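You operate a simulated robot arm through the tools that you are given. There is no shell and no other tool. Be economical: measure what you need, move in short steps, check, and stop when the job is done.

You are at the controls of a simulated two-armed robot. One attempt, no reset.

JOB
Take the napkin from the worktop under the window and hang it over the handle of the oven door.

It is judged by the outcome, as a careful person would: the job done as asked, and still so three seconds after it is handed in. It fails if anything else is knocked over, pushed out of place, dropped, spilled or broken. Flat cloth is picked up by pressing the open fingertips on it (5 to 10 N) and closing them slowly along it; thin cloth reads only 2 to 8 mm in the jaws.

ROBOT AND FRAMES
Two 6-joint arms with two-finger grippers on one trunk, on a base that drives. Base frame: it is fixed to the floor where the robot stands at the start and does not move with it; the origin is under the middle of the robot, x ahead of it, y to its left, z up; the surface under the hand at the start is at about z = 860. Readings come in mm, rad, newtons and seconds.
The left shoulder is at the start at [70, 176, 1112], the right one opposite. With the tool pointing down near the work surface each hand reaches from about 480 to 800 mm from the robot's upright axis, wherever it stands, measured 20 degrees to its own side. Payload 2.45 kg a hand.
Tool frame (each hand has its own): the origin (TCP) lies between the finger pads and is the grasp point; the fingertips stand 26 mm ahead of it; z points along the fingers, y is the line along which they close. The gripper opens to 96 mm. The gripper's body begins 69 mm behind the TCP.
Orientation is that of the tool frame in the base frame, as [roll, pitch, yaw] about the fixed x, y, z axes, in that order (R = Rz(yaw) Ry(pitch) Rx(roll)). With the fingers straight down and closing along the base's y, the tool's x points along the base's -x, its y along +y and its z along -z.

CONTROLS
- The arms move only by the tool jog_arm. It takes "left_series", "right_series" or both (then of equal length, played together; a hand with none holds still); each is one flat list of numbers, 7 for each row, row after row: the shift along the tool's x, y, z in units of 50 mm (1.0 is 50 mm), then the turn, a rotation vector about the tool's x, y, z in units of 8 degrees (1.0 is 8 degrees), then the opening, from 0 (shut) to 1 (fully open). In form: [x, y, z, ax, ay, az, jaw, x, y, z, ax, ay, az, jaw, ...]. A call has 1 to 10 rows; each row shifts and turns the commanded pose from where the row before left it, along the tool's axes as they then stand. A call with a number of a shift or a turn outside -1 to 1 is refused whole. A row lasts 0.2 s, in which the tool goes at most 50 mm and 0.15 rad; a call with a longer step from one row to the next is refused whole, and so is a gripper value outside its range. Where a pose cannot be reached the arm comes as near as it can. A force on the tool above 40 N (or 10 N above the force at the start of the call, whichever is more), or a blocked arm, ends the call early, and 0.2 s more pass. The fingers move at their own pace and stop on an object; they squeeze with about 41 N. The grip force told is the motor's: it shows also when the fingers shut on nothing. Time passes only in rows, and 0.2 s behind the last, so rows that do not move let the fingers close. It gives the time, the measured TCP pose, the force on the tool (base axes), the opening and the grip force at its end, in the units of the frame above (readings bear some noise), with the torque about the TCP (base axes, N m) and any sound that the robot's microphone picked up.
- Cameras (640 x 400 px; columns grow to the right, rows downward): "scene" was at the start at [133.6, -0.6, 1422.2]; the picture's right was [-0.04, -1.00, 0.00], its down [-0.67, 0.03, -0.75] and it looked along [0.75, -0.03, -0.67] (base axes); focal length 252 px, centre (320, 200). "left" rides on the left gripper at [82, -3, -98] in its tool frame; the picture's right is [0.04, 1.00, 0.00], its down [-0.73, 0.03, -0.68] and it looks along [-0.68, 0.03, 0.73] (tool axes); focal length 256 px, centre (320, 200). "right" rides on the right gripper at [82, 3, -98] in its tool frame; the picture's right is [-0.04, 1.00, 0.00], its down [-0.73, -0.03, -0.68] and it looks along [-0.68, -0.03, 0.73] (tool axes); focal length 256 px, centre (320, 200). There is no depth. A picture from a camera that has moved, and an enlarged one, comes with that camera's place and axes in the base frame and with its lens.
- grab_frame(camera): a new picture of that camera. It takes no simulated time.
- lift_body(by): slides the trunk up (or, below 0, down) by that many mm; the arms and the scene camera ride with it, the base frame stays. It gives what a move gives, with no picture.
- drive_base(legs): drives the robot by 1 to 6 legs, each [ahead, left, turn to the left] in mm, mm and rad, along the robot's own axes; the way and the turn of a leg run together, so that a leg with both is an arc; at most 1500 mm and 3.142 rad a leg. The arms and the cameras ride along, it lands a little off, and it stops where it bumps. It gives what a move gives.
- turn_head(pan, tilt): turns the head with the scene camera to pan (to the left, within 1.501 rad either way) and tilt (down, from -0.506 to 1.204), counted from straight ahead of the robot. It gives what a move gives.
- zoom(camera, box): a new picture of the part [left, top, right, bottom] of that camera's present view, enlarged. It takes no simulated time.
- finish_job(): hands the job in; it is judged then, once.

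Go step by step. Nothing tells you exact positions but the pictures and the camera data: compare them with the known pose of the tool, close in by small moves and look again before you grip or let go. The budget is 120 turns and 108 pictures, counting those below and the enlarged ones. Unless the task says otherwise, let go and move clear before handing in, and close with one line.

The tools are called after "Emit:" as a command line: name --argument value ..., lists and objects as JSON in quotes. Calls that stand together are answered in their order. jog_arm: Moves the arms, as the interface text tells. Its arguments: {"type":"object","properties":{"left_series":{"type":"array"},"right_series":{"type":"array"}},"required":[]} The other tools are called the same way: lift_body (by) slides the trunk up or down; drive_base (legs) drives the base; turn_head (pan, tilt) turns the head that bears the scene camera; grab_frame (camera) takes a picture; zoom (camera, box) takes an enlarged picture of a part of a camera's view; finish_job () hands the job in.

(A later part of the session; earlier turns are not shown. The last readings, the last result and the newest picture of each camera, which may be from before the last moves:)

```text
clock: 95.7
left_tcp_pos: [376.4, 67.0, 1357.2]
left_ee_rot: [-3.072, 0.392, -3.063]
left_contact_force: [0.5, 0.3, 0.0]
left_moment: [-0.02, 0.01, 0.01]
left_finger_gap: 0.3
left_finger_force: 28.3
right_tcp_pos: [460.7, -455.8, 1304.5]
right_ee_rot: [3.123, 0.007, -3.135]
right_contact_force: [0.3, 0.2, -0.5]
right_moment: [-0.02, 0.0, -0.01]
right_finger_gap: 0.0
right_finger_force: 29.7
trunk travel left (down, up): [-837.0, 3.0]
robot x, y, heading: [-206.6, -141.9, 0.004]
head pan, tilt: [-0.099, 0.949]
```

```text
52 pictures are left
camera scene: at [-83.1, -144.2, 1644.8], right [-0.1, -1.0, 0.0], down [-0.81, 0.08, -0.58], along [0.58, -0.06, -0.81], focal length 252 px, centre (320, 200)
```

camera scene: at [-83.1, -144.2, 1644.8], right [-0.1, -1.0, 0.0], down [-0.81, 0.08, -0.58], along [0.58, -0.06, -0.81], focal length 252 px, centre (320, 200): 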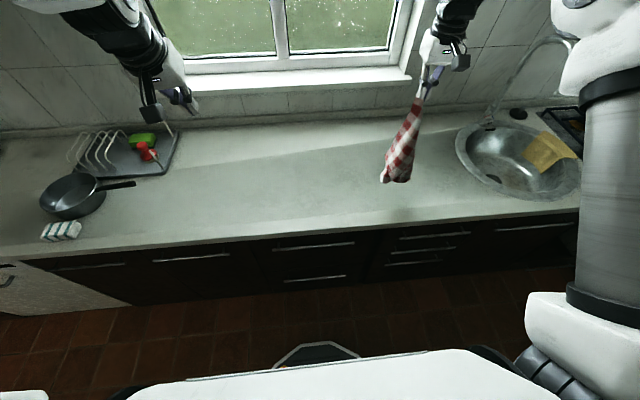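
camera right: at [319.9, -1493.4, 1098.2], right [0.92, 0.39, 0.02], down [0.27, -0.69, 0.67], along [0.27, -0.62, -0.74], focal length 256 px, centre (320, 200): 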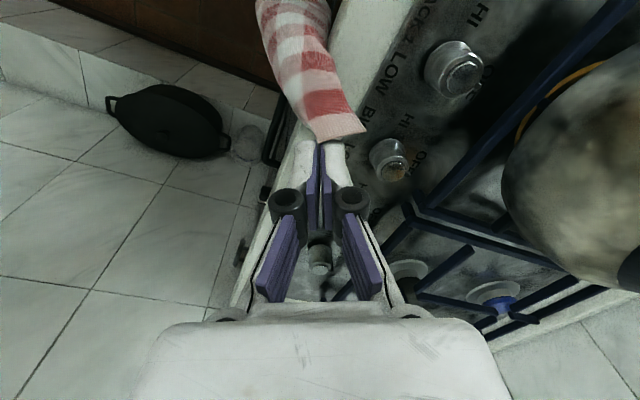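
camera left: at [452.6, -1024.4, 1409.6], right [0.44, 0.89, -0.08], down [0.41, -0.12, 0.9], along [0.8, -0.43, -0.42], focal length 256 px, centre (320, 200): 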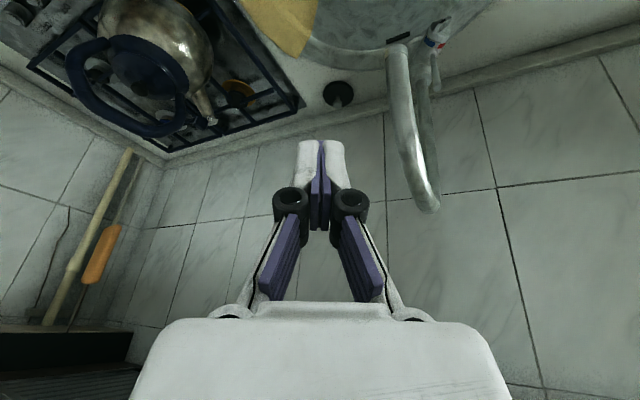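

The cloth is still held. I move forward to lay it out along x on the clear worktop near y ≈ −395.

Emit:
drive_base --legs '[[126, 60, 0]]'

Emit:
jog_arm --right_series '[-0.7, 0, 0.6, 0, 0, 0, 0, -0.7, 0, 0.6, 0, 0, 0, 0, 0, 0, 0.5, 0, 0, 0, 0, 0, 0, 0, 0, 0, 0, 0, 0, 0, 0, 0, 0, 0, 0]'

Emit:
zoom --camera "scene" --box '[320, 50, 520, 250]'

```text
clock: 97.1
left_tcp_pos: [501.9, 122.7, 1359.1]
left_ee_rot: [-3.068, 0.394, -3.063]
left_contact_force: [-0.1, -0.1, -0.2]
left_moment: [0.03, -0.02, 0.03]
left_finger_gap: 0.1
left_finger_force: 28.7
right_tcp_pos: [586.0, -399.5, 1305.5]
right_ee_rot: [3.122, 0.007, -3.137]
right_contact_force: [-0.3, -1.0, 0.3]
right_moment: [0.0, -0.01, 0.02]
right_finger_gap: 0.0
right_finger_force: 29.5
trunk travel left (down, up): [-837.0, 3.0]
robot x, y, heading: [-78.5, -80.7, 0.002]
head pan, tilt: [-0.099, 0.949]
```

```text
clock: 98.3
left_tcp_pos: [504.1, 123.1, 1356.2]
left_ee_rot: [-3.07, 0.392, -3.064]
left_contact_force: [0.8, 0.7, -0.1]
left_moment: [0.03, 0.0, -0.02]
left_finger_gap: 0.0
left_finger_force: 28.8
right_tcp_pos: [659.4, -396.4, 1217.8]
right_ee_rot: [3.122, 0.001, -3.135]
right_contact_force: [0.4, -0.4, -0.4]
right_moment: [0.05, 0.0, -0.03]
right_finger_gap: 0.1
right_finger_force: 29.9
trunk travel left (down, up): [-837.0, 3.0]
robot x, y, heading: [-76.3, -80.0, -0.003]
head pan, tilt: [-0.099, 0.949]
```

```text
2.00 times, centred on (420, 150) of scene
camera zoom: at [44.8, -86.2, 1644.7], right [-0.1, -1.0, 0.0], down [-0.81, 0.08, -0.58], along [0.58, -0.06, -0.81], focal length 504 px, centre (120, 300)
```

zoom: 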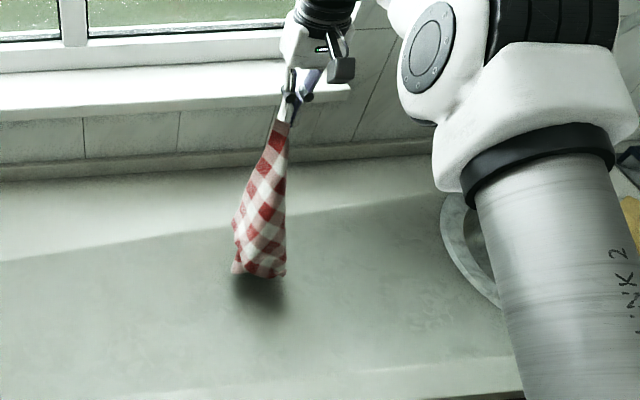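

Emit:
jog_arm --right_series '[0.84, 0, 0.15, 0, 0, 0, 0, 0.82, 0, 0.2, 0, 0, 0, 0, 0.82, 0, 0.3, 0, 0, 0, 0, 0.76, 0, 0.4, 0, 0, 0, 0, 0.72, 0, 0.45, 0, 0, 0, 0, 0.66, 0, 0.55, 0, 0, 0, 0, 0.4, 0, 0.6, 0, 0, 0, 0, 0, 0, 0.9, 0, 0, 0, 0, 0, 0, 0.9, 0, 0, 0, 0]'

Emit:
zoom --camera "scene" --box '[320, 50, 520, 250]'

```text
clock: 100.3
left_tcp_pos: [505.7, 123.7, 1355.4]
left_ee_rot: [-3.069, 0.391, -3.063]
left_contact_force: [-0.1, -0.3, -1.1]
left_moment: [0.01, 0.01, -0.01]
left_finger_gap: 0.0
left_finger_force: 28.1
right_tcp_pos: [407.6, -394.5, 993.5]
right_ee_rot: [3.122, 0.004, -3.137]
right_contact_force: [0.2, -0.5, 0.1]
right_moment: [0.01, 0.03, 0.03]
right_finger_gap: 0.2
right_finger_force: 29.0
trunk travel left (down, up): [-837.0, 3.0]
robot x, y, heading: [-74.2, -85.0, 0.001]
head pan, tilt: [-0.099, 0.949]
```

```text
2.00 times, centred on (420, 150) of scene
camera zoom: at [46.3, -86.5, 1644.7], right [-0.1, -1.0, 0.0], down [-0.81, 0.08, -0.58], along [0.58, -0.06, -0.81], focal length 504 px, centre (120, 300)
```

zoom: 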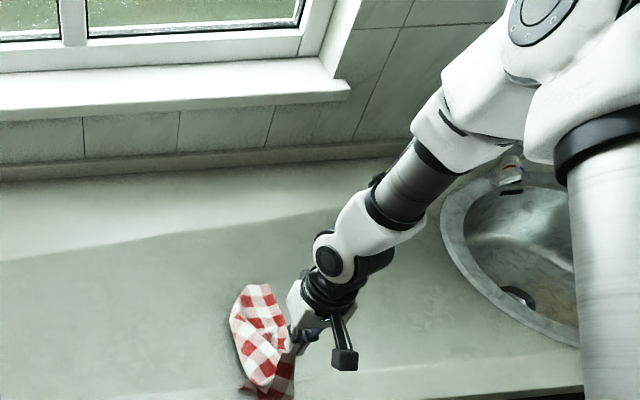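

Emit:
jog_arm --right_series '[0.2, 0, 0.8, 0, 0, 0, 0, 0.2, 0, 0.8, 0, 0, 0, 0, 0, 0, 0, 0, 0, 0, 0, 0, 0, 0, 0, 0, 0, 0]'

Emit:
grab_frame --camera "scene"

Emit:
grab_frame --camera "right"

```text
clock: 101.3
left_tcp_pos: [502.4, 124.3, 1356.4]
left_ee_rot: [-3.07, 0.393, -3.064]
left_contact_force: [0.0, 0.3, -0.4]
left_moment: [-0.02, -0.01, -0.02]
left_finger_gap: 0.0
left_finger_force: 28.6
right_tcp_pos: [387.9, -390.5, 914.6]
right_ee_rot: [3.123, 0.005, -3.135]
right_contact_force: [0.3, -1.1, 0.1]
right_moment: [-0.04, 0.02, -0.01]
right_finger_gap: 0.1
right_finger_force: 29.6
trunk travel left (down, up): [-837.0, 3.0]
robot x, y, heading: [-77.9, -81.8, 0.004]
head pan, tilt: [-0.099, 0.949]
```

```text
49 pictures are left
camera scene: at [43.1, -85.5, 1644.8], right [-0.1, -1.0, 0.0], down [-0.81, 0.08, -0.58], along [0.58, -0.06, -0.81], focal length 252 px, centre (320, 200)
```

scene: 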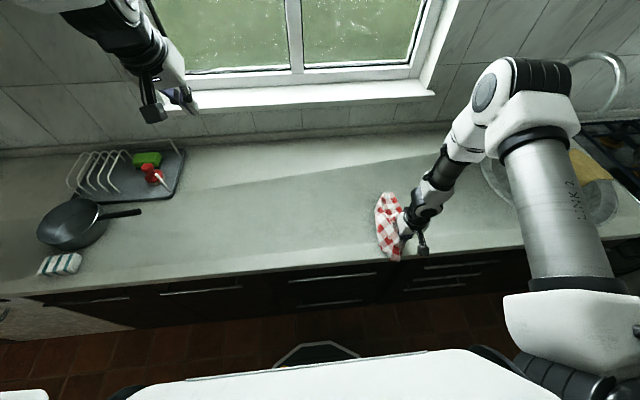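

```text
48 pictures are left
camera right: at [305.3, -388.3, 1012.7], right [0.03, 1.0, 0.02], down [0.73, -0.04, 0.68], along [0.68, -0.01, -0.73], focal length 256 px, centre (320, 200)
```

right: 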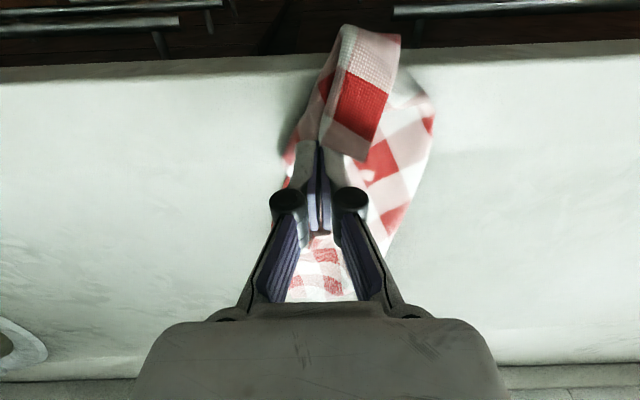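

The strip is laid out; I set the end down, open slightly, and lift clear to look.

Emit:
jog_arm --right_series '[0, 0, 0.3, 0, 0, 0, 0, 0, 0, 0, 0, 0, 0, 0.15, 0, 0, 0, 0, 0, 0, 0.15, 0, 0, -0.5, 0, 0, 0, 0.15, 0, 0, -0.9, 0, 0, 0, 0.5, 0.5, 0, -0.8, 0, 0, 0, 0.5, 0.5, 0, -0.8, 0, 0, 0, 0.5, 0, 0, -0.9, 0, 0, 0, 0.5]'

Emit:
grab_frame --camera "right"

Emit:
zoom --camera "scene" --box '[320, 150, 470, 280]'

```text
clock: 103.1
left_tcp_pos: [502.4, 125.1, 1357.6]
left_ee_rot: [-3.071, 0.394, -3.064]
left_contact_force: [-0.1, -0.8, -0.2]
left_moment: [0.02, 0.04, 0.0]
left_finger_gap: 0.0
left_finger_force: 28.4
right_tcp_pos: [334.1, -396.5, 1093.9]
right_ee_rot: [3.125, 0.006, -3.137]
right_contact_force: [0.4, -0.1, -0.4]
right_moment: [-0.02, -0.05, -0.01]
right_finger_gap: 48.0
right_finger_force: 0.1
trunk travel left (down, up): [-837.0, 3.0]
robot x, y, heading: [-77.9, -83.0, 0.004]
head pan, tilt: [-0.099, 0.949]
```

```text
47 pictures are left
camera right: at [252.1, -393.8, 1192.4], right [0.03, 1.0, 0.02], down [0.73, -0.04, 0.68], along [0.68, -0.01, -0.73], focal length 256 px, centre (320, 200)
```

right: 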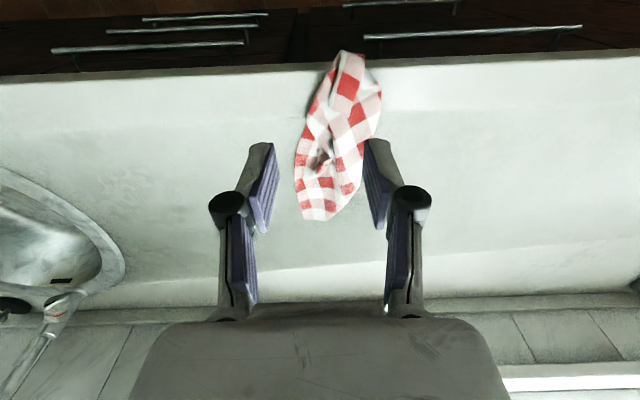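

```text
3.08 times, centred on (395, 215) of scene
camera zoom: at [41.2, -85.0, 1644.9], right [-0.1, -1.0, 0.0], down [-0.81, 0.08, -0.58], along [0.58, -0.06, -0.81], focal length 776 px, centre (89, 154)
```

zoom: 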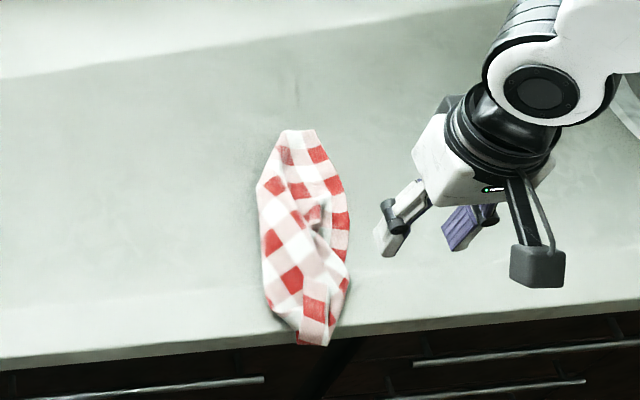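

The napkin lies as a strip about 280 × 100 mm from (336, −360) to (614, −410). I'll gather it across its width at its middle, about x = 472, y = −385.

Emit:
jog_arm --right_series '[-0.55, 0.046, 0.74, 0, 0, 0, 1, -0.55, 0.046, 0.74, 0, 0, 0, 1, -0.55, 0.046, 0.74, 0, 0, 0, 1, -0.55, 0.046, 0.74, 0, 0, 0, 1, -0.55, 0.046, 0.74, 0, 0, 0, 1]'

Emit:
grab_frame --camera "right"

Emit:
zoom --camera "scene" --box '[320, 150, 470, 280]'

```text
clock: 104.3
left_tcp_pos: [504.8, 122.3, 1356.1]
left_ee_rot: [-3.069, 0.391, -3.063]
left_contact_force: [0.1, -1.0, -1.0]
left_moment: [0.0, 0.05, 0.01]
left_finger_gap: 0.0
left_finger_force: 28.5
right_tcp_pos: [475.7, -381.5, 909.7]
right_ee_rot: [3.123, 0.004, -3.135]
right_contact_force: [0.9, -0.4, -0.3]
right_moment: [0.02, 0.02, 0.02]
right_finger_gap: 95.9
right_finger_force: 0.0
trunk travel left (down, up): [-837.0, 3.0]
robot x, y, heading: [-78.2, -83.3, 0.001]
head pan, tilt: [-0.099, 0.949]
```

```text
45 pictures are left
camera right: at [395.1, -379.6, 1007.5], right [0.04, 1.0, 0.02], down [0.73, -0.04, 0.68], along [0.68, -0.01, -0.73], focal length 256 px, centre (320, 200)
```

right: 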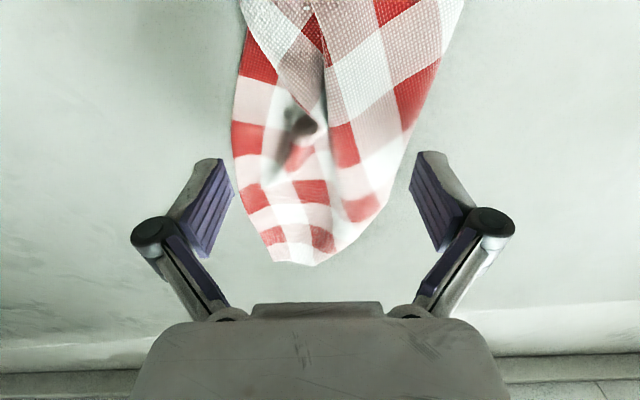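

```text
3.08 times, centred on (395, 215) of scene
camera zoom: at [46.1, -85.9, 1644.7], right [-0.1, -1.0, 0.0], down [-0.81, 0.08, -0.58], along [0.58, -0.06, -0.81], focal length 776 px, centre (89, 154)
```

zoom: 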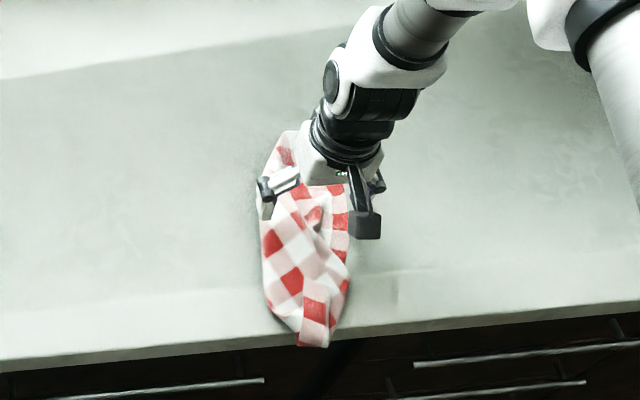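

Emit:
jog_arm --right_series '[0, 0.06, 0.2, 0, 0, 0, 1, 0, 0, 0.2, 0, 0, 0, 1, 0, 0, 0.06, 0, 0, 0, 1, 0, 0, 0, 0, 0, 0, 1]'

```text
clock: 105.3
left_tcp_pos: [503.4, 122.9, 1357.3]
left_ee_rot: [-3.069, 0.393, -3.061]
left_contact_force: [-0.2, 0.3, 0.7]
left_moment: [0.01, 0.0, 0.0]
left_finger_gap: 0.1
left_finger_force: 28.8
right_tcp_pos: [474.4, -377.4, 888.8]
right_ee_rot: [3.126, 0.005, -3.136]
right_contact_force: [0.3, 1.2, 0.5]
right_moment: [-0.01, -0.01, 0.02]
right_finger_gap: 95.9
right_finger_force: 0.0
trunk travel left (down, up): [-837.0, 3.0]
robot x, y, heading: [-78.3, -82.6, 0.003]
head pan, tilt: [-0.099, 0.949]
```

Emit:
jog_arm --right_series '[0, 0, 0.07, 0, 0, 0, 1, 0, 0, 0, 0, 0, 0, 1]'

```text
clock: 105.9
left_tcp_pos: [503.8, 125.2, 1357.7]
left_ee_rot: [-3.071, 0.391, -3.062]
left_contact_force: [0.4, -0.1, 0.2]
left_moment: [-0.01, -0.01, 0.0]
left_finger_gap: 0.0
left_finger_force: 28.6
right_tcp_pos: [476.3, -378.1, 884.5]
right_ee_rot: [3.122, 0.005, -3.135]
right_contact_force: [-1.1, -0.5, 0.5]
right_moment: [0.02, -0.01, 0.02]
right_finger_gap: 95.7
right_finger_force: 0.1
trunk travel left (down, up): [-837.0, 3.0]
robot x, y, heading: [-81.0, -80.2, 0.006]
head pan, tilt: [-0.099, 0.949]
```

Emit:
jog_arm --right_series '[0, 0, 0.05, 0, 0, 0, 1, 0, 0, 0, 0, 0, 0, 1]'

```text
clock: 106.5
left_tcp_pos: [503.0, 123.9, 1357.4]
left_ee_rot: [-3.07, 0.393, -3.064]
left_contact_force: [0.3, 0.3, -0.4]
left_moment: [0.0, -0.04, 0.0]
left_finger_gap: 0.1
left_finger_force: 28.7
right_tcp_pos: [475.9, -377.8, 882.8]
right_ee_rot: [3.122, 0.005, -3.136]
right_contact_force: [-0.7, 0.2, 0.3]
right_moment: [0.0, 0.03, 0.01]
right_finger_gap: 96.2
right_finger_force: 0.0
trunk travel left (down, up): [-837.0, 3.0]
robot x, y, heading: [-78.7, -78.7, 0.002]
head pan, tilt: [-0.099, 0.949]
```

Emit:
jog_arm --right_series '[0, 0, 0.05, 0, 0, 0, 1, 0, 0, 0, 0, 0, 0, 1]'

```text
clock: 107.1
left_tcp_pos: [504.7, 124.6, 1356.6]
left_ee_rot: [-3.069, 0.394, -3.065]
left_contact_force: [-0.5, -0.4, -0.5]
left_moment: [0.01, 0.01, -0.01]
left_finger_gap: 0.1
left_finger_force: 28.5
right_tcp_pos: [475.9, -376.9, 879.6]
right_ee_rot: [3.123, 0.005, -3.137]
right_contact_force: [0.0, 0.0, 0.2]
right_moment: [-0.03, -0.02, -0.03]
right_finger_gap: 96.0
right_finger_force: 0.1
trunk travel left (down, up): [-837.0, 3.0]
robot x, y, heading: [-76.9, -80.2, -0.001]
head pan, tilt: [-0.099, 0.949]
```

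Open fingertips sit a bit higher than closed ones, so I close slowly while easing upward to keep the pressure light.

Emit:
jog_arm --right_series '[0, 0, 0, 0, 0, 0, 0.9, 0, 0, -0.04, 0, 0, 0, 0.8, 0, 0, -0.04, 0, 0, 0, 0.7, 0, 0, -0.04, 0, 0, 0, 0.6, 0, 0, -0.02, 0, 0, 0, 0.5, 0, 0, -0.02, 0, 0, 0, 0.4, 0, 0, -0.01, 0, 0, 0, 0.3, 0, 0, -0.01, 0, 0, 0, 0.2, 0, 0, 0, 0, 0, 0, 0.1, 0, 0, 0, 0, 0, 0, 0]'

Emit:
grab_frame --camera "right"

```text
clock: 109.3
left_tcp_pos: [504.6, 123.9, 1356.3]
left_ee_rot: [-3.071, 0.394, -3.062]
left_contact_force: [-0.5, -0.3, 0.4]
left_moment: [0.0, 0.0, -0.01]
left_finger_gap: 0.1
left_finger_force: 28.4
right_tcp_pos: [475.4, -377.5, 889.8]
right_ee_rot: [3.124, 0.007, -3.138]
right_contact_force: [0.3, 0.9, 1.4]
right_moment: [-0.02, 0.05, 0.0]
right_finger_gap: 3.4
right_finger_force: 30.1
trunk travel left (down, up): [-837.0, 3.0]
robot x, y, heading: [-79.7, -81.0, 0.0]
head pan, tilt: [-0.099, 0.949]
```

```text
43 pictures are left
camera right: at [393.6, -375.3, 987.3], right [0.03, 1.0, 0.02], down [0.73, -0.04, 0.68], along [0.68, -0.01, -0.73], focal length 256 px, centre (320, 200)
```

right: 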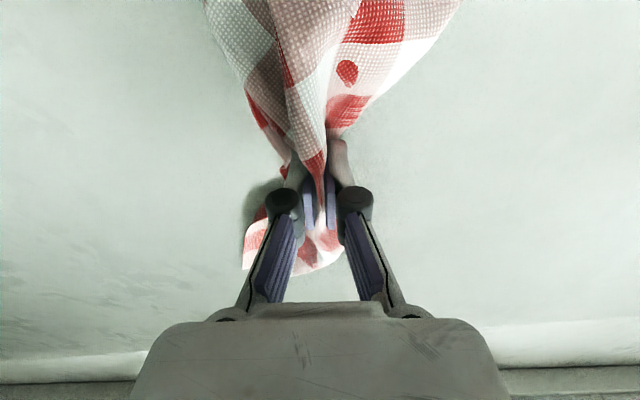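

Good, a thicker bunch (3.4 mm) is gripped in the middle. I lift and look.

Emit:
jog_arm --right_series '[0, 0, -0.3, 0, 0, 0, 0, 0, 0, -0.6, 0, 0, 0, 0, 0, 0, -0.8, 0, 0, 0, 0, 0, 0, -0.8, 0, 0, 0, 0, 0, 0, -0.8, 0, 0, 0, 0, 0, 0, -0.8, 0, 0, 0, 0, 0, 0, -0.8, 0, 0, 0, 0, 0, 0, 0, 0, 0, 0, 0]'

Emit:
grab_frame --camera "right"

Emit:
zoom --camera "scene" --box '[320, 100, 470, 260]'

```text
clock: 111.1
left_tcp_pos: [503.5, 125.2, 1356.3]
left_ee_rot: [-3.071, 0.391, -3.062]
left_contact_force: [-0.9, 0.0, 0.7]
left_moment: [-0.01, 0.0, -0.02]
left_finger_gap: 0.0
left_finger_force: 28.5
right_tcp_pos: [474.3, -381.4, 1133.2]
right_ee_rot: [3.123, 0.006, -3.137]
right_contact_force: [-0.7, -0.4, 3.2]
right_moment: [0.01, -0.03, 0.03]
right_finger_gap: 4.5
right_finger_force: 32.3
trunk travel left (down, up): [-837.0, 3.0]
robot x, y, heading: [-77.6, -81.7, 0.002]
head pan, tilt: [-0.099, 0.949]
```

```text
42 pictures are left
camera right: at [392.0, -379.1, 1231.0], right [0.03, 1.0, 0.02], down [0.73, -0.04, 0.68], along [0.68, -0.01, -0.73], focal length 256 px, centre (320, 200)
```

right: 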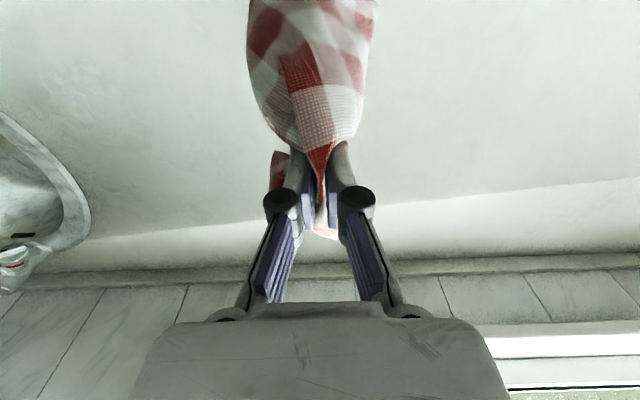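

```text
2.50 times, centred on (395, 180) of scene
camera zoom: at [43.4, -85.6, 1644.8], right [-0.1, -1.0, 0.0], down [-0.81, 0.08, -0.58], along [0.58, -0.06, -0.81], focal length 630 px, centre (132, 250)
```

zoom: 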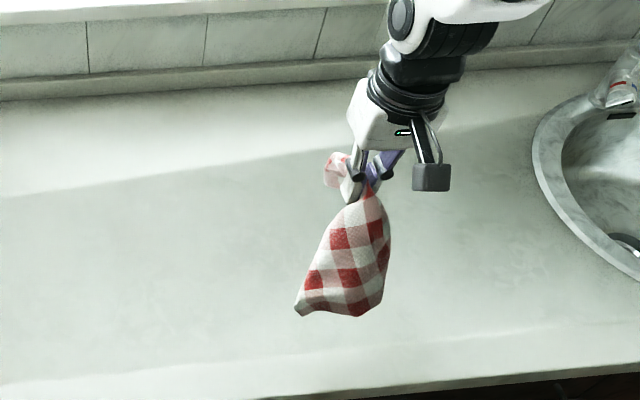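

Emit:
jog_arm --right_series '[0, 0, 0, 0, 0, 0.95, 0, 0, 0, 0, 0, 0, 0.95, 0, 0, 0, 0, 0, 0, 0.95, 0, 0, 0, 0, 0, 0, 0.95, 0, 0, 0, 0, 0, 0, 0.95, 0, 0, 0, 0, 0, 0, 0.95, 0, 0, 0, 0, 0, 0, 0.95, 0, 0, 0, 0, 0, 0, 0.95, 0, 0, 0, 0, 0, 0, 0, 0]'

Emit:
zoom --camera "scene" --box '[320, 100, 470, 260]'

```text
clock: 113.1
left_tcp_pos: [504.4, 124.0, 1357.2]
left_ee_rot: [-3.069, 0.392, -3.062]
left_contact_force: [-0.8, -0.3, -0.3]
left_moment: [0.01, -0.03, 0.0]
left_finger_gap: 0.2
left_finger_force: 28.3
right_tcp_pos: [473.3, -381.7, 1133.5]
right_ee_rot: [3.126, -0.015, 2.085]
right_contact_force: [-0.7, -0.1, 0.2]
right_moment: [0.01, 0.02, -0.02]
right_finger_gap: 4.3
right_finger_force: 31.0
trunk travel left (down, up): [-837.0, 3.0]
robot x, y, heading: [-80.0, -80.7, 0.004]
head pan, tilt: [-0.099, 0.949]
```

```text
2.50 times, centred on (395, 180) of scene
camera zoom: at [43.7, -85.7, 1644.8], right [-0.1, -1.0, 0.0], down [-0.81, 0.08, -0.58], along [0.58, -0.06, -0.81], focal length 630 px, centre (132, 250)
```

zoom: 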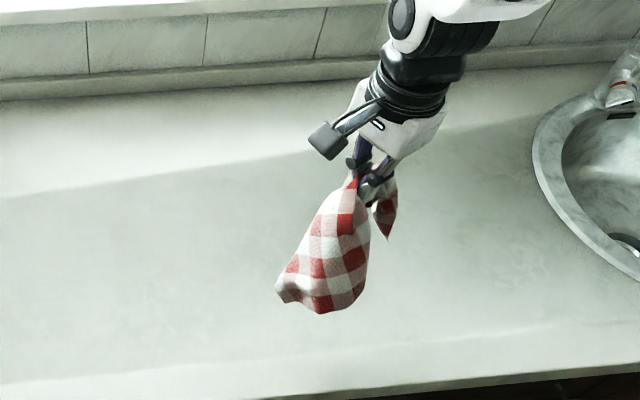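

The door-side flap is only about 90–100 mm versus ~200 mm on the other side. I'll set it down stretched out and regrip nearer its middle.

Emit:
jog_arm --right_series '[0, 0, 0, 0, 0, -0.95, 0, 0, 0, 0, 0, 0, -0.95, 0, 0, 0, 0, 0, 0, -0.95, 0, 0, 0, 0.2, 0, 0, -0.95, 0, 0, 0, 0.2, 0, 0, -0.95, 0, 0, 0, 0.2, 0, 0, -0.95, 0, 0, 0, 0.2, 0, 0, -0.95, 0, 0, 0, 0.2, 0, 0, -0.95, 0]'

Emit:
jog_arm --right_series '[-0.6, 0, 0.5, 0, 0, 0, 0, -0.6, 0, 0.5, 0, 0, 0, 0, -0.6, 0, 0.5, 0, 0, 0, 0, -0.6, 0, 0.5, 0, 0, 0, 0, 0.2, 0, 0.5, 0, 0, 0, 0, 0.2, 0, 0.5, 0, 0, 0, 0, 0.2, 0, 0.4, 0, 0, 0, 0, 0.2, 0, 0.3, 0, 0, 0, 0]'

Emit:
grab_frame --camera "right"

```text
clock: 114.9
left_tcp_pos: [504.4, 123.6, 1357.0]
left_ee_rot: [-3.069, 0.391, -3.062]
left_contact_force: [-0.9, -0.5, -0.2]
left_moment: [0.01, 0.03, -0.02]
left_finger_gap: 0.0
left_finger_force: 28.2
right_tcp_pos: [474.2, -379.7, 1083.7]
right_ee_rot: [3.123, 0.004, -3.135]
right_contact_force: [0.1, -0.2, -0.6]
right_moment: [-0.01, 0.05, -0.01]
right_finger_gap: 5.4
right_finger_force: 35.1
trunk travel left (down, up): [-837.0, 3.0]
robot x, y, heading: [-81.3, -81.6, -0.004]
head pan, tilt: [-0.099, 0.949]
```

```text
clock: 116.7
left_tcp_pos: [504.2, 124.9, 1358.2]
left_ee_rot: [-3.069, 0.392, -3.065]
left_contact_force: [-0.2, -0.1, -0.5]
left_moment: [0.0, -0.01, -0.01]
left_finger_gap: 0.0
left_finger_force: 28.3
right_tcp_pos: [555.1, -376.5, 899.3]
right_ee_rot: [3.122, 0.005, -3.135]
right_contact_force: [-0.2, 0.8, 2.0]
right_moment: [0.0, -0.05, 0.04]
right_finger_gap: 2.4
right_finger_force: 33.0
trunk travel left (down, up): [-837.0, 3.0]
robot x, y, heading: [-76.5, -80.8, 0.002]
head pan, tilt: [-0.099, 0.949]
```

```text
39 pictures are left
camera right: at [473.6, -374.9, 996.8], right [0.04, 1.0, 0.02], down [0.73, -0.04, 0.68], along [0.68, -0.01, -0.73], focal length 256 px, centre (320, 200)
```

right: 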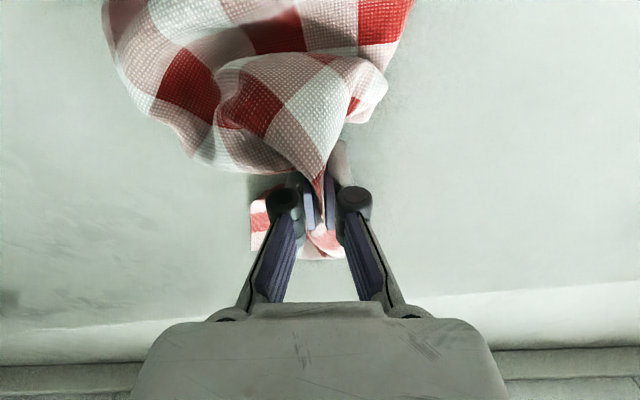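

Emit:
jog_arm --right_series '[0, 0, 0.1, 0, 0, 0, 0, 0, 0, 0, 0, 0, 0, 0.15, 0, 0, 0, 0, 0, 0, 0.15, 0, 0, -0.5, 0, 0, 0, 0.2, 0, 0, -0.7, 0, 0, 0, 0.9, 0.9, 0, -0.3, 0, 0, 0, 0.9, 0, 0, 0, 0, 0, 0, 0.9]'

Emit:
grab_frame --camera "right"

Emit:
zoom --camera "scene" --box '[320, 100, 470, 260]'

```text
clock: 118.3
left_tcp_pos: [504.2, 124.4, 1356.4]
left_ee_rot: [-3.07, 0.393, -3.064]
left_contact_force: [0.6, 0.4, 0.8]
left_moment: [0.04, 0.03, 0.0]
left_finger_gap: 0.1
left_finger_force: 28.5
right_tcp_pos: [508.8, -380.1, 969.5]
right_ee_rot: [3.123, 0.005, -3.136]
right_contact_force: [0.0, 0.8, -0.2]
right_moment: [0.0, -0.02, -0.01]
right_finger_gap: 86.4
right_finger_force: 0.1
trunk travel left (down, up): [-837.0, 3.0]
robot x, y, heading: [-81.5, -84.5, 0.001]
head pan, tilt: [-0.099, 0.949]
```

```text
38 pictures are left
camera right: at [427.2, -377.9, 1066.6], right [0.03, 1.0, 0.02], down [0.73, -0.04, 0.68], along [0.68, -0.01, -0.73], focal length 256 px, centre (320, 200)
```

right: 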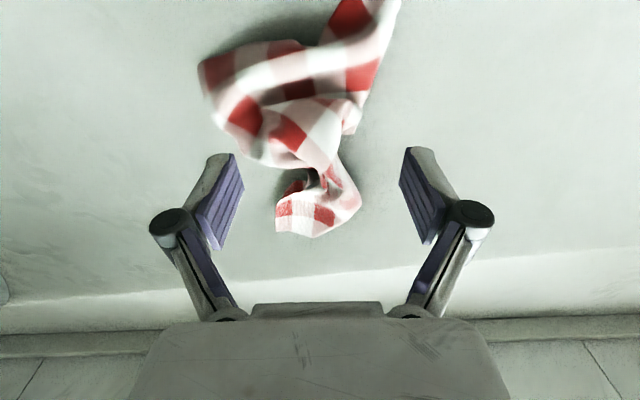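

```text
2.50 times, centred on (395, 180) of scene
camera zoom: at [44.2, -85.8, 1644.7], right [-0.1, -1.0, 0.0], down [-0.81, 0.08, -0.58], along [0.58, -0.06, -0.81], focal length 630 px, centre (132, 250)
```

zoom: 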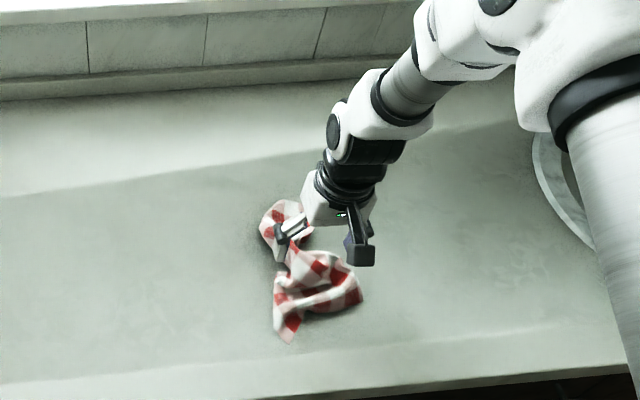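

Emit:
jog_arm --right_series '[-0.22, -0.32, 0.4, 0, 0, 0, 1, 0, 0, 0.6, 0, 0, 0, 1, 0, 0, 0.6, 0, 0, 0, 1, 0, 0, 0.12, 0, 0, 0, 1, 0, 0, 0, 0, 0, 0, 0.9]'

Emit:
grab_frame --camera "right"

```text
clock: 119.5
left_tcp_pos: [503.5, 123.9, 1357.4]
left_ee_rot: [-3.07, 0.391, -3.062]
left_contact_force: [0.3, 0.4, -0.6]
left_moment: [0.02, 0.02, 0.01]
left_finger_gap: 0.2
left_finger_force: 28.2
right_tcp_pos: [521.8, -390.1, 883.6]
right_ee_rot: [3.122, 0.005, -3.135]
right_contact_force: [0.1, -0.5, 0.2]
right_moment: [0.01, 0.03, 0.02]
right_finger_gap: 86.4
right_finger_force: 0.0
trunk travel left (down, up): [-837.0, 3.0]
robot x, y, heading: [-75.5, -82.9, 0.004]
head pan, tilt: [-0.099, 0.949]
```

```text
36 pictures are left
camera right: at [439.3, -389.8, 981.3], right [0.04, 1.0, 0.02], down [0.73, -0.04, 0.68], along [0.68, -0.01, -0.73], focal length 256 px, centre (320, 200)
```

right: 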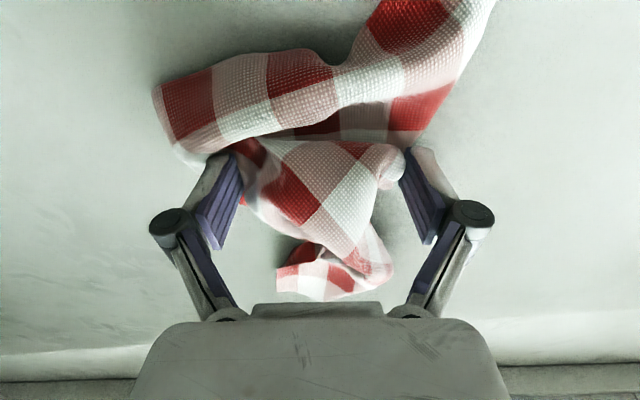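

The fingers now straddle the section behind the old pinch. I close slowly, easing up.

Emit:
jog_arm --right_series '[0, 0, 0, 0, 0, 0, 0.8, 0, 0, -0.02, 0, 0, 0, 0.7, 0, 0, -0.03, 0, 0, 0, 0.6, 0, 0, -0.02, 0, 0, 0, 0.5, 0, 0, -0.02, 0, 0, 0, 0.4, 0, 0, -0.01, 0, 0, 0, 0.3, 0, 0, -0.01, 0, 0, 0, 0.2, 0, 0, 0, 0, 0, 0, 0.1, 0, 0, 0, 0, 0, 0, 0, 0, 0, 0, 0, 0, 0, 0]'

Emit:
jog_arm --right_series '[0, 0, -0.3, 0, 0, 0, 0, 0, 0, -0.6, 0, 0, 0, 0, 0, 0, -0.8, 0, 0, 0.95, 0, 0, 0, -0.8, 0, 0, 0.95, 0, 0, 0, -0.8, 0, 0, 0.95, 0, 0, 0, -0.8, 0, 0, 0.95, 0, 0, 0, -0.8, 0, 0, 0.95, 0, 0, 0, 0, 0, 0, 0.95, 0, 0, 0, 0, 0, 0, 0.95, 0, 0, 0, 0, 0, 0, 0, 0]'

Emit:
zoom --camera "scene" --box '[320, 80, 470, 240]'

```text
clock: 121.7
left_tcp_pos: [502.6, 123.6, 1356.8]
left_ee_rot: [-3.071, 0.393, -3.063]
left_contact_force: [-0.9, -0.4, -0.5]
left_moment: [0.0, 0.01, 0.02]
left_finger_gap: 0.0
left_finger_force: 28.5
right_tcp_pos: [520.6, -391.2, 887.5]
right_ee_rot: [3.124, 0.006, -3.136]
right_contact_force: [-0.3, -0.2, 2.2]
right_moment: [-0.01, -0.02, -0.03]
right_finger_gap: 5.7
right_finger_force: 33.6
trunk travel left (down, up): [-837.0, 3.0]
robot x, y, heading: [-80.3, -81.5, -0.001]
head pan, tilt: [-0.099, 0.949]
```

```text
clock: 123.9
left_tcp_pos: [503.4, 124.1, 1358.1]
left_ee_rot: [-3.07, 0.393, -3.063]
left_contact_force: [0.9, 0.7, 0.3]
left_moment: [-0.02, -0.01, 0.01]
left_finger_gap: 0.0
left_finger_force: 28.6
right_tcp_pos: [519.6, -396.6, 1133.1]
right_ee_rot: [3.127, -0.012, 2.218]
right_contact_force: [0.5, 0.3, 1.0]
right_moment: [0.0, -0.02, 0.07]
right_finger_gap: 5.5
right_finger_force: 33.6
trunk travel left (down, up): [-837.0, 3.0]
robot x, y, heading: [-78.7, -85.1, -0.0]
head pan, tilt: [-0.099, 0.949]
```

```text
2.50 times, centred on (395, 160) of scene
camera zoom: at [43.1, -85.6, 1644.9], right [-0.1, -1.0, 0.0], down [-0.81, 0.08, -0.58], along [0.58, -0.06, -0.81], focal length 630 px, centre (132, 300)
```

zoom: 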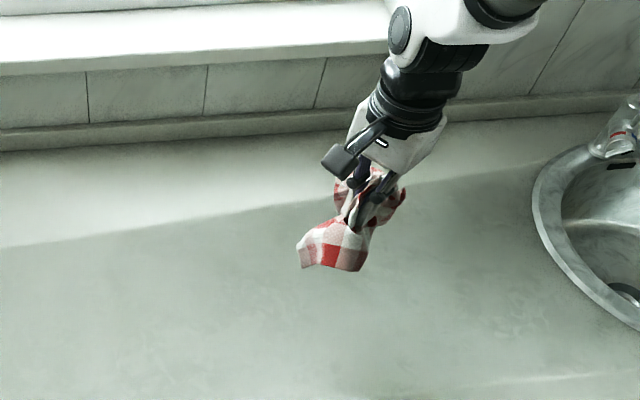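

The grip caught crumpled folds. I set it down, release, and will regrip at one end to shake it out and lay it straight again.

Emit:
jog_arm --right_series '[0, 0, 0.8, 0, 0, -0.95, 0, 0, 0, 0.8, 0, 0, -0.95, 0, 0, 0, 0.8, 0, 0, -0.95, 0, 0, 0, 0.8, 0, 0, -0.95, 0, 0, 0, 0.8, 0, 0, -0.95, 0, 0, 0, 0.6, 0, 0, -0.95, 0, 0, 0, 0, 0, 0, -0.95, 0.3, 0, 0, -0.5, 0, 0, 0, 0.6, 0, 0, -0.9, 0, 0, 0, 0.6, 0.9, 0, -0.4, 0, 0, 0, 0.6]'

Emit:
jog_arm --right_series '[0.9, 0, -0.4, 0, 0, 0, 0.6, 0.9, 0, -0.4, 0, 0, 0, 0.6, 0, -0.9, -0.4, 0, 0, 0, 0.6]'

Emit:
grab_frame --camera "right"

Emit:
zoom --camera "scene" --box '[340, 110, 460, 230]'

```text
clock: 126.1
left_tcp_pos: [501.4, 122.5, 1358.9]
left_ee_rot: [-3.07, 0.395, -3.064]
left_contact_force: [0.2, 0.3, 1.1]
left_moment: [0.02, -0.04, 0.0]
left_finger_gap: 0.0
left_finger_force: 28.6
right_tcp_pos: [473.9, -394.2, 997.1]
right_ee_rot: [3.123, 0.007, -3.137]
right_contact_force: [-0.4, 0.8, 0.4]
right_moment: [-0.01, -0.04, 0.04]
right_finger_gap: 57.7
right_finger_force: 0.1
trunk travel left (down, up): [-837.0, 3.0]
robot x, y, heading: [-78.9, -82.4, 0.003]
head pan, tilt: [-0.099, 0.949]
```

```text
clock: 126.9
left_tcp_pos: [503.7, 119.6, 1358.4]
left_ee_rot: [-3.074, 0.392, -3.065]
left_contact_force: [-0.4, -1.4, -0.6]
left_moment: [0.06, 0.02, 0.04]
left_finger_gap: 0.0
left_finger_force: 28.7
right_tcp_pos: [387.1, -442.6, 1050.9]
right_ee_rot: [3.12, 0.005, -3.136]
right_contact_force: [0.3, -0.3, -0.4]
right_moment: [0.04, 0.0, -0.02]
right_finger_gap: 57.7
right_finger_force: 0.0
trunk travel left (down, up): [-837.0, 3.0]
robot x, y, heading: [-76.8, -80.0, -0.001]
head pan, tilt: [-0.099, 0.949]
```

```text
34 pictures are left
camera right: at [306.0, -441.1, 1148.3], right [0.04, 1.0, 0.02], down [0.73, -0.04, 0.68], along [0.68, -0.01, -0.73], focal length 256 px, centre (320, 200)
```

right: 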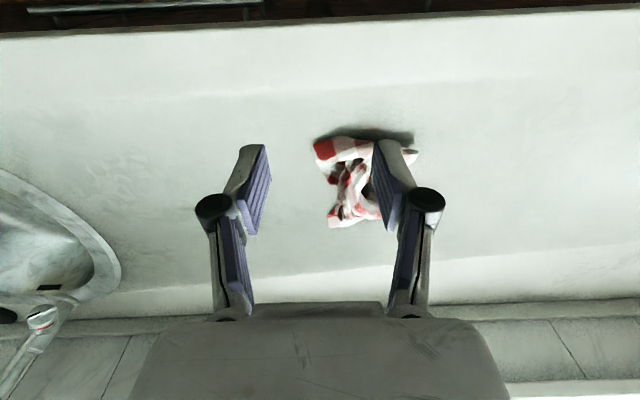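

```text
3.33 times, centred on (400, 170) of scene
camera zoom: at [43.6, -90.9, 1644.7], right [-0.1, -1.0, 0.0], down [-0.81, 0.08, -0.58], along [0.58, -0.05, -0.81], focal length 840 px, centre (53, 300)
```

zoom: 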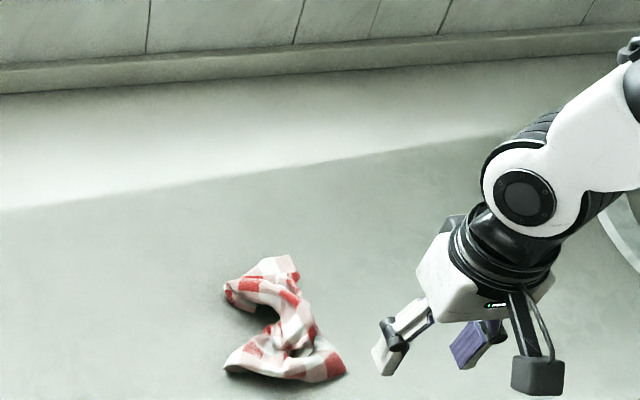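

It's an S-shaped crumple; I pinch its near-left end (≈ 497, −342) and lift it out.

Emit:
jog_arm --right_series '[-0.55, 0.5, 0.4, 0, 0, 0, 0.6, -0.55, 0.5, 0.4, 0, 0, 0, 0.6, -0.55, 0.5, 0.4, 0, 0, 0, 0.6, -0.55, 0.5, 0.4, 0, 0, 0, 0.6, 0, 0, 0.8, 0, 0, 0, 0.6, 0, 0, 0.8, 0, 0, 0, 0.6]'

Emit:
grab_frame --camera "right"

```text
clock: 128.3
left_tcp_pos: [504.8, 123.2, 1355.6]
left_ee_rot: [-3.071, 0.392, -3.065]
left_contact_force: [0.3, -0.2, -0.5]
left_moment: [0.01, 0.05, -0.01]
left_finger_gap: 0.0
left_finger_force: 28.7
right_tcp_pos: [496.7, -337.9, 895.2]
right_ee_rot: [3.122, 0.006, -3.138]
right_contact_force: [0.9, 0.3, 0.4]
right_moment: [0.01, 0.03, -0.02]
right_finger_gap: 57.8
right_finger_force: 0.0
trunk travel left (down, up): [-837.0, 3.0]
robot x, y, heading: [-78.9, -81.0, 0.003]
head pan, tilt: [-0.099, 0.949]
```

```text
32 pictures are left
camera right: at [415.9, -336.2, 992.0], right [0.03, 1.0, 0.02], down [0.73, -0.04, 0.68], along [0.68, -0.01, -0.73], focal length 256 px, centre (320, 200)
```

right: 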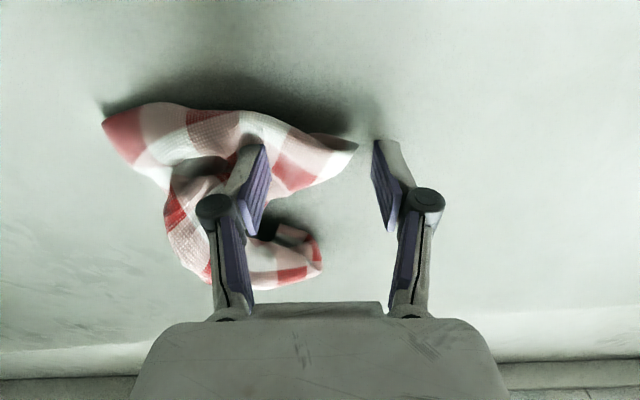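

Emit:
jog_arm --right_series '[0, 0, 0.15, 0, 0, 0, 0.6, 0, 0, 0, 0, 0, 0, 0.5, 0, 0, 0, 0, 0, 0, 0.4, 0, 0, -0.01, 0, 0, 0, 0.3, 0, 0, -0.01, 0, 0, 0, 0.2, 0, 0, 0, 0, 0, 0, 0.1, 0, 0, 0, 0, 0, 0, 0, 0, 0, 0, 0, 0, 0, 0]'

Emit:
jog_arm --right_series '[0, 0, -0.3, 0, 0, 0, 0, 0, 0, -0.6, 0, 0, 0, 0, 0, 0, -0.9, 0, 0, 0, 0, 0, 0, -0.9, 0, 0, 0, 0, 0, 0, -0.9, 0, 0, 0, 0, 0, 0, -0.9, 0, 0, 0, 0, 0, 0, -0.9, 0, 0, 0, 0, 0, 0, -0.9, 0, 0, 0, 0, 0, 0, -0.9, 0, 0, 0, 0]'

Emit:
grab_frame --camera "scene"

```text
clock: 130.1
left_tcp_pos: [503.5, 124.1, 1357.1]
left_ee_rot: [-3.069, 0.391, -3.063]
left_contact_force: [0.2, 0.6, -0.4]
left_moment: [0.01, -0.02, -0.02]
left_finger_gap: 0.0
left_finger_force: 28.1
right_tcp_pos: [496.5, -336.0, 888.1]
right_ee_rot: [3.123, 0.005, -3.137]
right_contact_force: [1.0, 0.9, 2.2]
right_moment: [0.04, -0.02, 0.02]
right_finger_gap: 3.7
right_finger_force: 30.2
trunk travel left (down, up): [-837.0, 3.0]
robot x, y, heading: [-80.7, -86.8, -0.0]
head pan, tilt: [-0.099, 0.949]
```

```text
clock: 132.1
left_tcp_pos: [501.9, 124.9, 1357.6]
left_ee_rot: [-3.069, 0.394, -3.064]
left_contact_force: [0.2, 0.1, 0.2]
left_moment: [0.0, 0.03, 0.02]
left_finger_gap: 0.1
left_finger_force: 28.6
right_tcp_pos: [490.8, -340.0, 1246.5]
right_ee_rot: [3.123, 0.007, -3.137]
right_contact_force: [0.2, 0.5, -3.4]
right_moment: [0.05, 0.04, 0.02]
right_finger_gap: 3.8
right_finger_force: 29.1
trunk travel left (down, up): [-837.0, 3.0]
robot x, y, heading: [-77.1, -77.4, -0.0]
head pan, tilt: [-0.099, 0.949]
```

```text
31 pictures are left
camera scene: at [41.5, -85.3, 1644.9], right [-0.1, -1.0, 0.0], down [-0.81, 0.08, -0.58], along [0.58, -0.06, -0.81], focal length 252 px, centre (320, 200)
```

scene: 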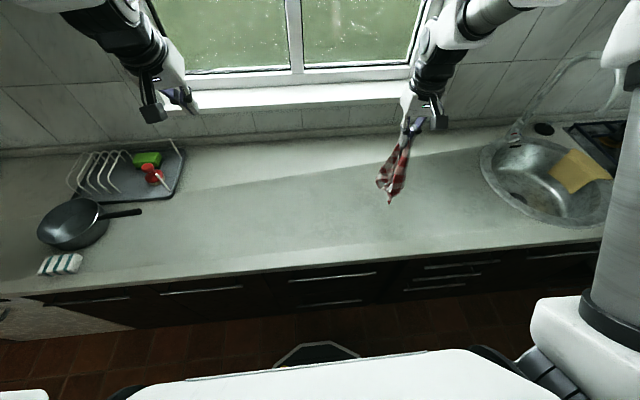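

Emit:
zoom --camera "scene" --box '[360, 100, 460, 220]'

```text
3.33 times, centred on (410, 160) of scene
camera zoom: at [41.5, -85.3, 1644.9], right [-0.1, -1.0, 0.0], down [-0.81, 0.08, -0.58], along [0.58, -0.06, -0.81], focal length 840 px, centre (20, 333)
```

zoom: 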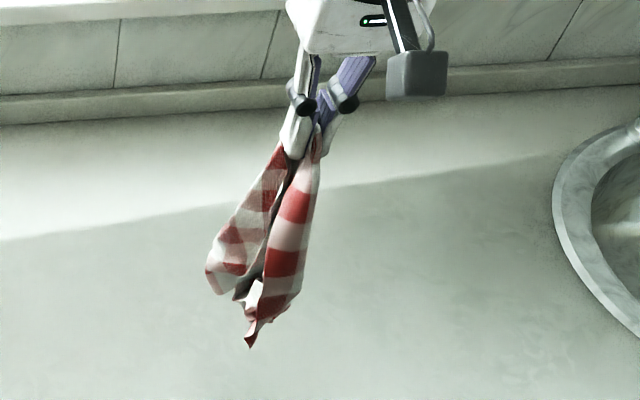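

This grip is interesting: the napkin hangs as an inverted V with two similar tails, which could straddle the bar. I check it from the wrist camera.

Emit:
grab_frame --camera "right"

```text
29 pictures are left
camera right: at [408.7, -339.7, 1344.9], right [0.03, 1.0, 0.02], down [0.73, -0.04, 0.68], along [0.68, -0.01, -0.73], focal length 256 px, centre (320, 200)
```

right: 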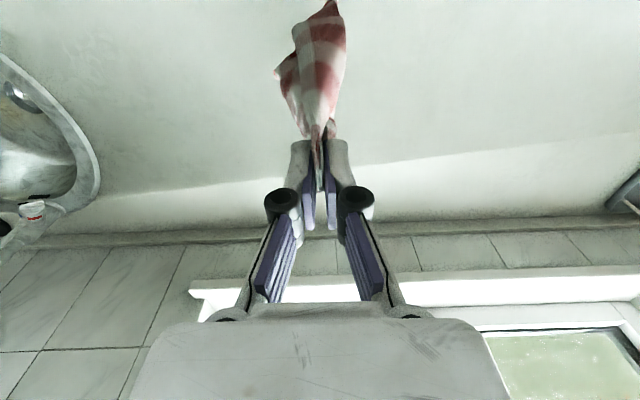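

The two tails are separated along x at this yaw (one toward the robot, one ahead), about 180 mm long each — exactly right to straddle the bar. I drive back to the oven position.

Emit:
drive_base --legs '[[-110, 0, 0], [0, -690, 0], [0, 0, -0.545], [215, -71, 0]]'

Emit:
turn_head --pan -0.38 --tilt 0.8

Emit:
jog_arm --right_series '[0, 0, 0, 0, 0, -0.9, 0, 0, 0, 0, 0, 0, -0.9, 0, 0, 0, 0, 0, 0, -0.9, 0, 0, 0, 0, 0, 0, -0.9, 0, 0, 0, 0, 0, -0.8, 0, 0, 0, 0, 0, 0, -0.8, 0, 0, 0, 0, 0, 0, -0.8, 0, 0, 0, 0, 0, 0, -0.8, 0, 0, 0, 0, 0, 0, -0.8, 0, 0]'

Emit:
grab_frame --camera "scene"

```text
clock: 139.4
left_tcp_pos: [564.1, -1052.5, 1358.3]
left_ee_rot: [-3.069, 0.397, 2.677]
left_contact_force: [0.4, 1.0, -0.3]
left_moment: [-0.04, -0.03, -0.03]
left_finger_gap: 0.0
left_finger_force: 28.3
right_tcp_pos: [313.3, -1445.5, 1247.9]
right_ee_rot: [3.123, 0.009, 2.605]
right_contact_force: [0.2, 1.7, -0.9]
right_moment: [-0.06, -0.05, -0.01]
right_finger_gap: 3.1
right_finger_force: 29.1
trunk travel left (down, up): [-837.0, 3.0]
robot x, y, heading: [-41.0, -931.7, -0.545]
head pan, tilt: [-0.099, 0.949]
```

```text
clock: 140.2
left_tcp_pos: [567.4, -1055.1, 1355.3]
left_ee_rot: [-3.071, 0.392, 2.675]
left_contact_force: [0.2, 0.0, 0.6]
left_moment: [0.0, 0.01, 0.0]
left_finger_gap: 0.0
left_finger_force: 28.4
right_tcp_pos: [314.6, -1448.1, 1246.3]
right_ee_rot: [3.124, 0.004, 2.604]
right_contact_force: [1.4, -1.5, -4.2]
right_moment: [0.04, 0.07, 0.02]
right_finger_gap: 3.5
right_finger_force: 28.2
trunk travel left (down, up): [-837.0, 3.0]
robot x, y, heading: [-36.0, -929.0, -0.541]
head pan, tilt: [-0.38, 0.799]
```

```text
clock: 142.2
left_tcp_pos: [564.3, -1055.8, 1357.9]
left_ee_rot: [-3.071, 0.394, 2.675]
left_contact_force: [-0.5, 0.1, -0.2]
left_moment: [0.04, -0.01, 0.02]
left_finger_gap: 0.0
left_finger_force: 28.3
right_tcp_pos: [312.8, -1448.9, 1248.0]
right_ee_rot: [3.128, 0.575, 3.094]
right_contact_force: [0.6, 0.8, 0.3]
right_moment: [0.02, 0.02, 0.03]
right_finger_gap: 3.6
right_finger_force: 36.9
trunk travel left (down, up): [-837.0, 3.0]
robot x, y, heading: [-39.9, -931.6, -0.544]
head pan, tilt: [-0.38, 0.799]
```

```text
28 pictures are left
camera scene: at [50.7, -1018.4, 1656.4], right [-0.8, -0.6, 0.0], down [-0.43, 0.57, -0.7], along [0.42, -0.56, -0.72], focal length 252 px, centre (320, 200)
```

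scene: 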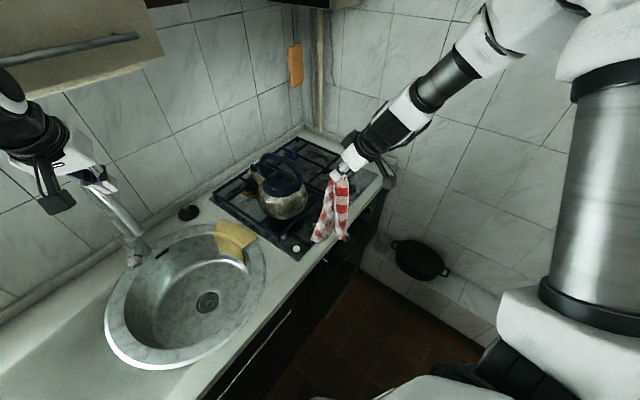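

The V with its two tails holds. I shift along to y ≈ −1550 with the apex above the bar and check.

Emit:
jog_arm --right_series '[-0.06, -0.67, 0.035, 0, 0, 0, 0, -0.06, -0.67, 0.035, 0, 0, 0, 0, -0.06, -0.67, 0.035, 0, 0, 0, 0, 0, 0, 0, 0, 0, 0, 0]'

Emit:
lift_body --by -235

Emit:
zoom --camera "scene" --box '[310, 90, 430, 230]'

```text
clock: 143.2
left_tcp_pos: [565.8, -1055.0, 1357.0]
left_ee_rot: [-3.072, 0.393, 2.678]
left_contact_force: [0.4, -0.7, 0.0]
left_moment: [0.01, 0.03, -0.04]
left_finger_gap: 0.1
left_finger_force: 28.7
right_tcp_pos: [321.6, -1549.7, 1245.7]
right_ee_rot: [3.126, 0.572, 3.099]
right_contact_force: [-0.2, 1.0, 1.5]
right_moment: [0.01, -0.01, 0.0]
right_finger_gap: 1.6
right_finger_force: 30.9
trunk travel left (down, up): [-837.0, 3.0]
robot x, y, heading: [-36.0, -929.7, -0.544]
head pan, tilt: [-0.38, 0.799]
```

```text
clock: 145.7
left_tcp_pos: [565.6, -1055.6, 1122.0]
left_ee_rot: [-3.07, 0.393, 2.676]
left_contact_force: [0.2, -0.9, 0.0]
left_moment: [0.0, 0.01, 0.02]
left_finger_gap: 0.3
left_finger_force: 28.7
right_tcp_pos: [321.5, -1549.7, 1011.2]
right_ee_rot: [3.127, 0.572, 3.097]
right_contact_force: [0.5, -0.1, 0.3]
right_moment: [0.0, 0.02, -0.05]
right_finger_gap: 3.8
right_finger_force: 37.1
trunk travel left (down, up): [-602.0, 238.0]
robot x, y, heading: [-37.2, -927.8, -0.541]
head pan, tilt: [-0.38, 0.799]
```

```text
2.86 times, centred on (370, 160) of scene
camera zoom: at [52.0, -1017.4, 1421.4], right [-0.8, -0.6, 0.0], down [-0.43, 0.57, -0.7], along [0.42, -0.56, -0.72], focal length 720 px, centre (177, 314)
```

zoom: 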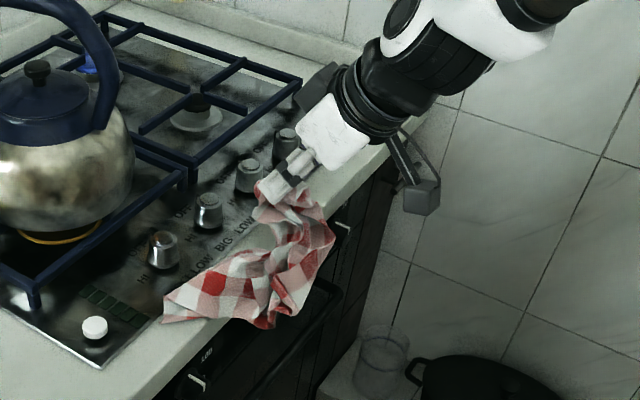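

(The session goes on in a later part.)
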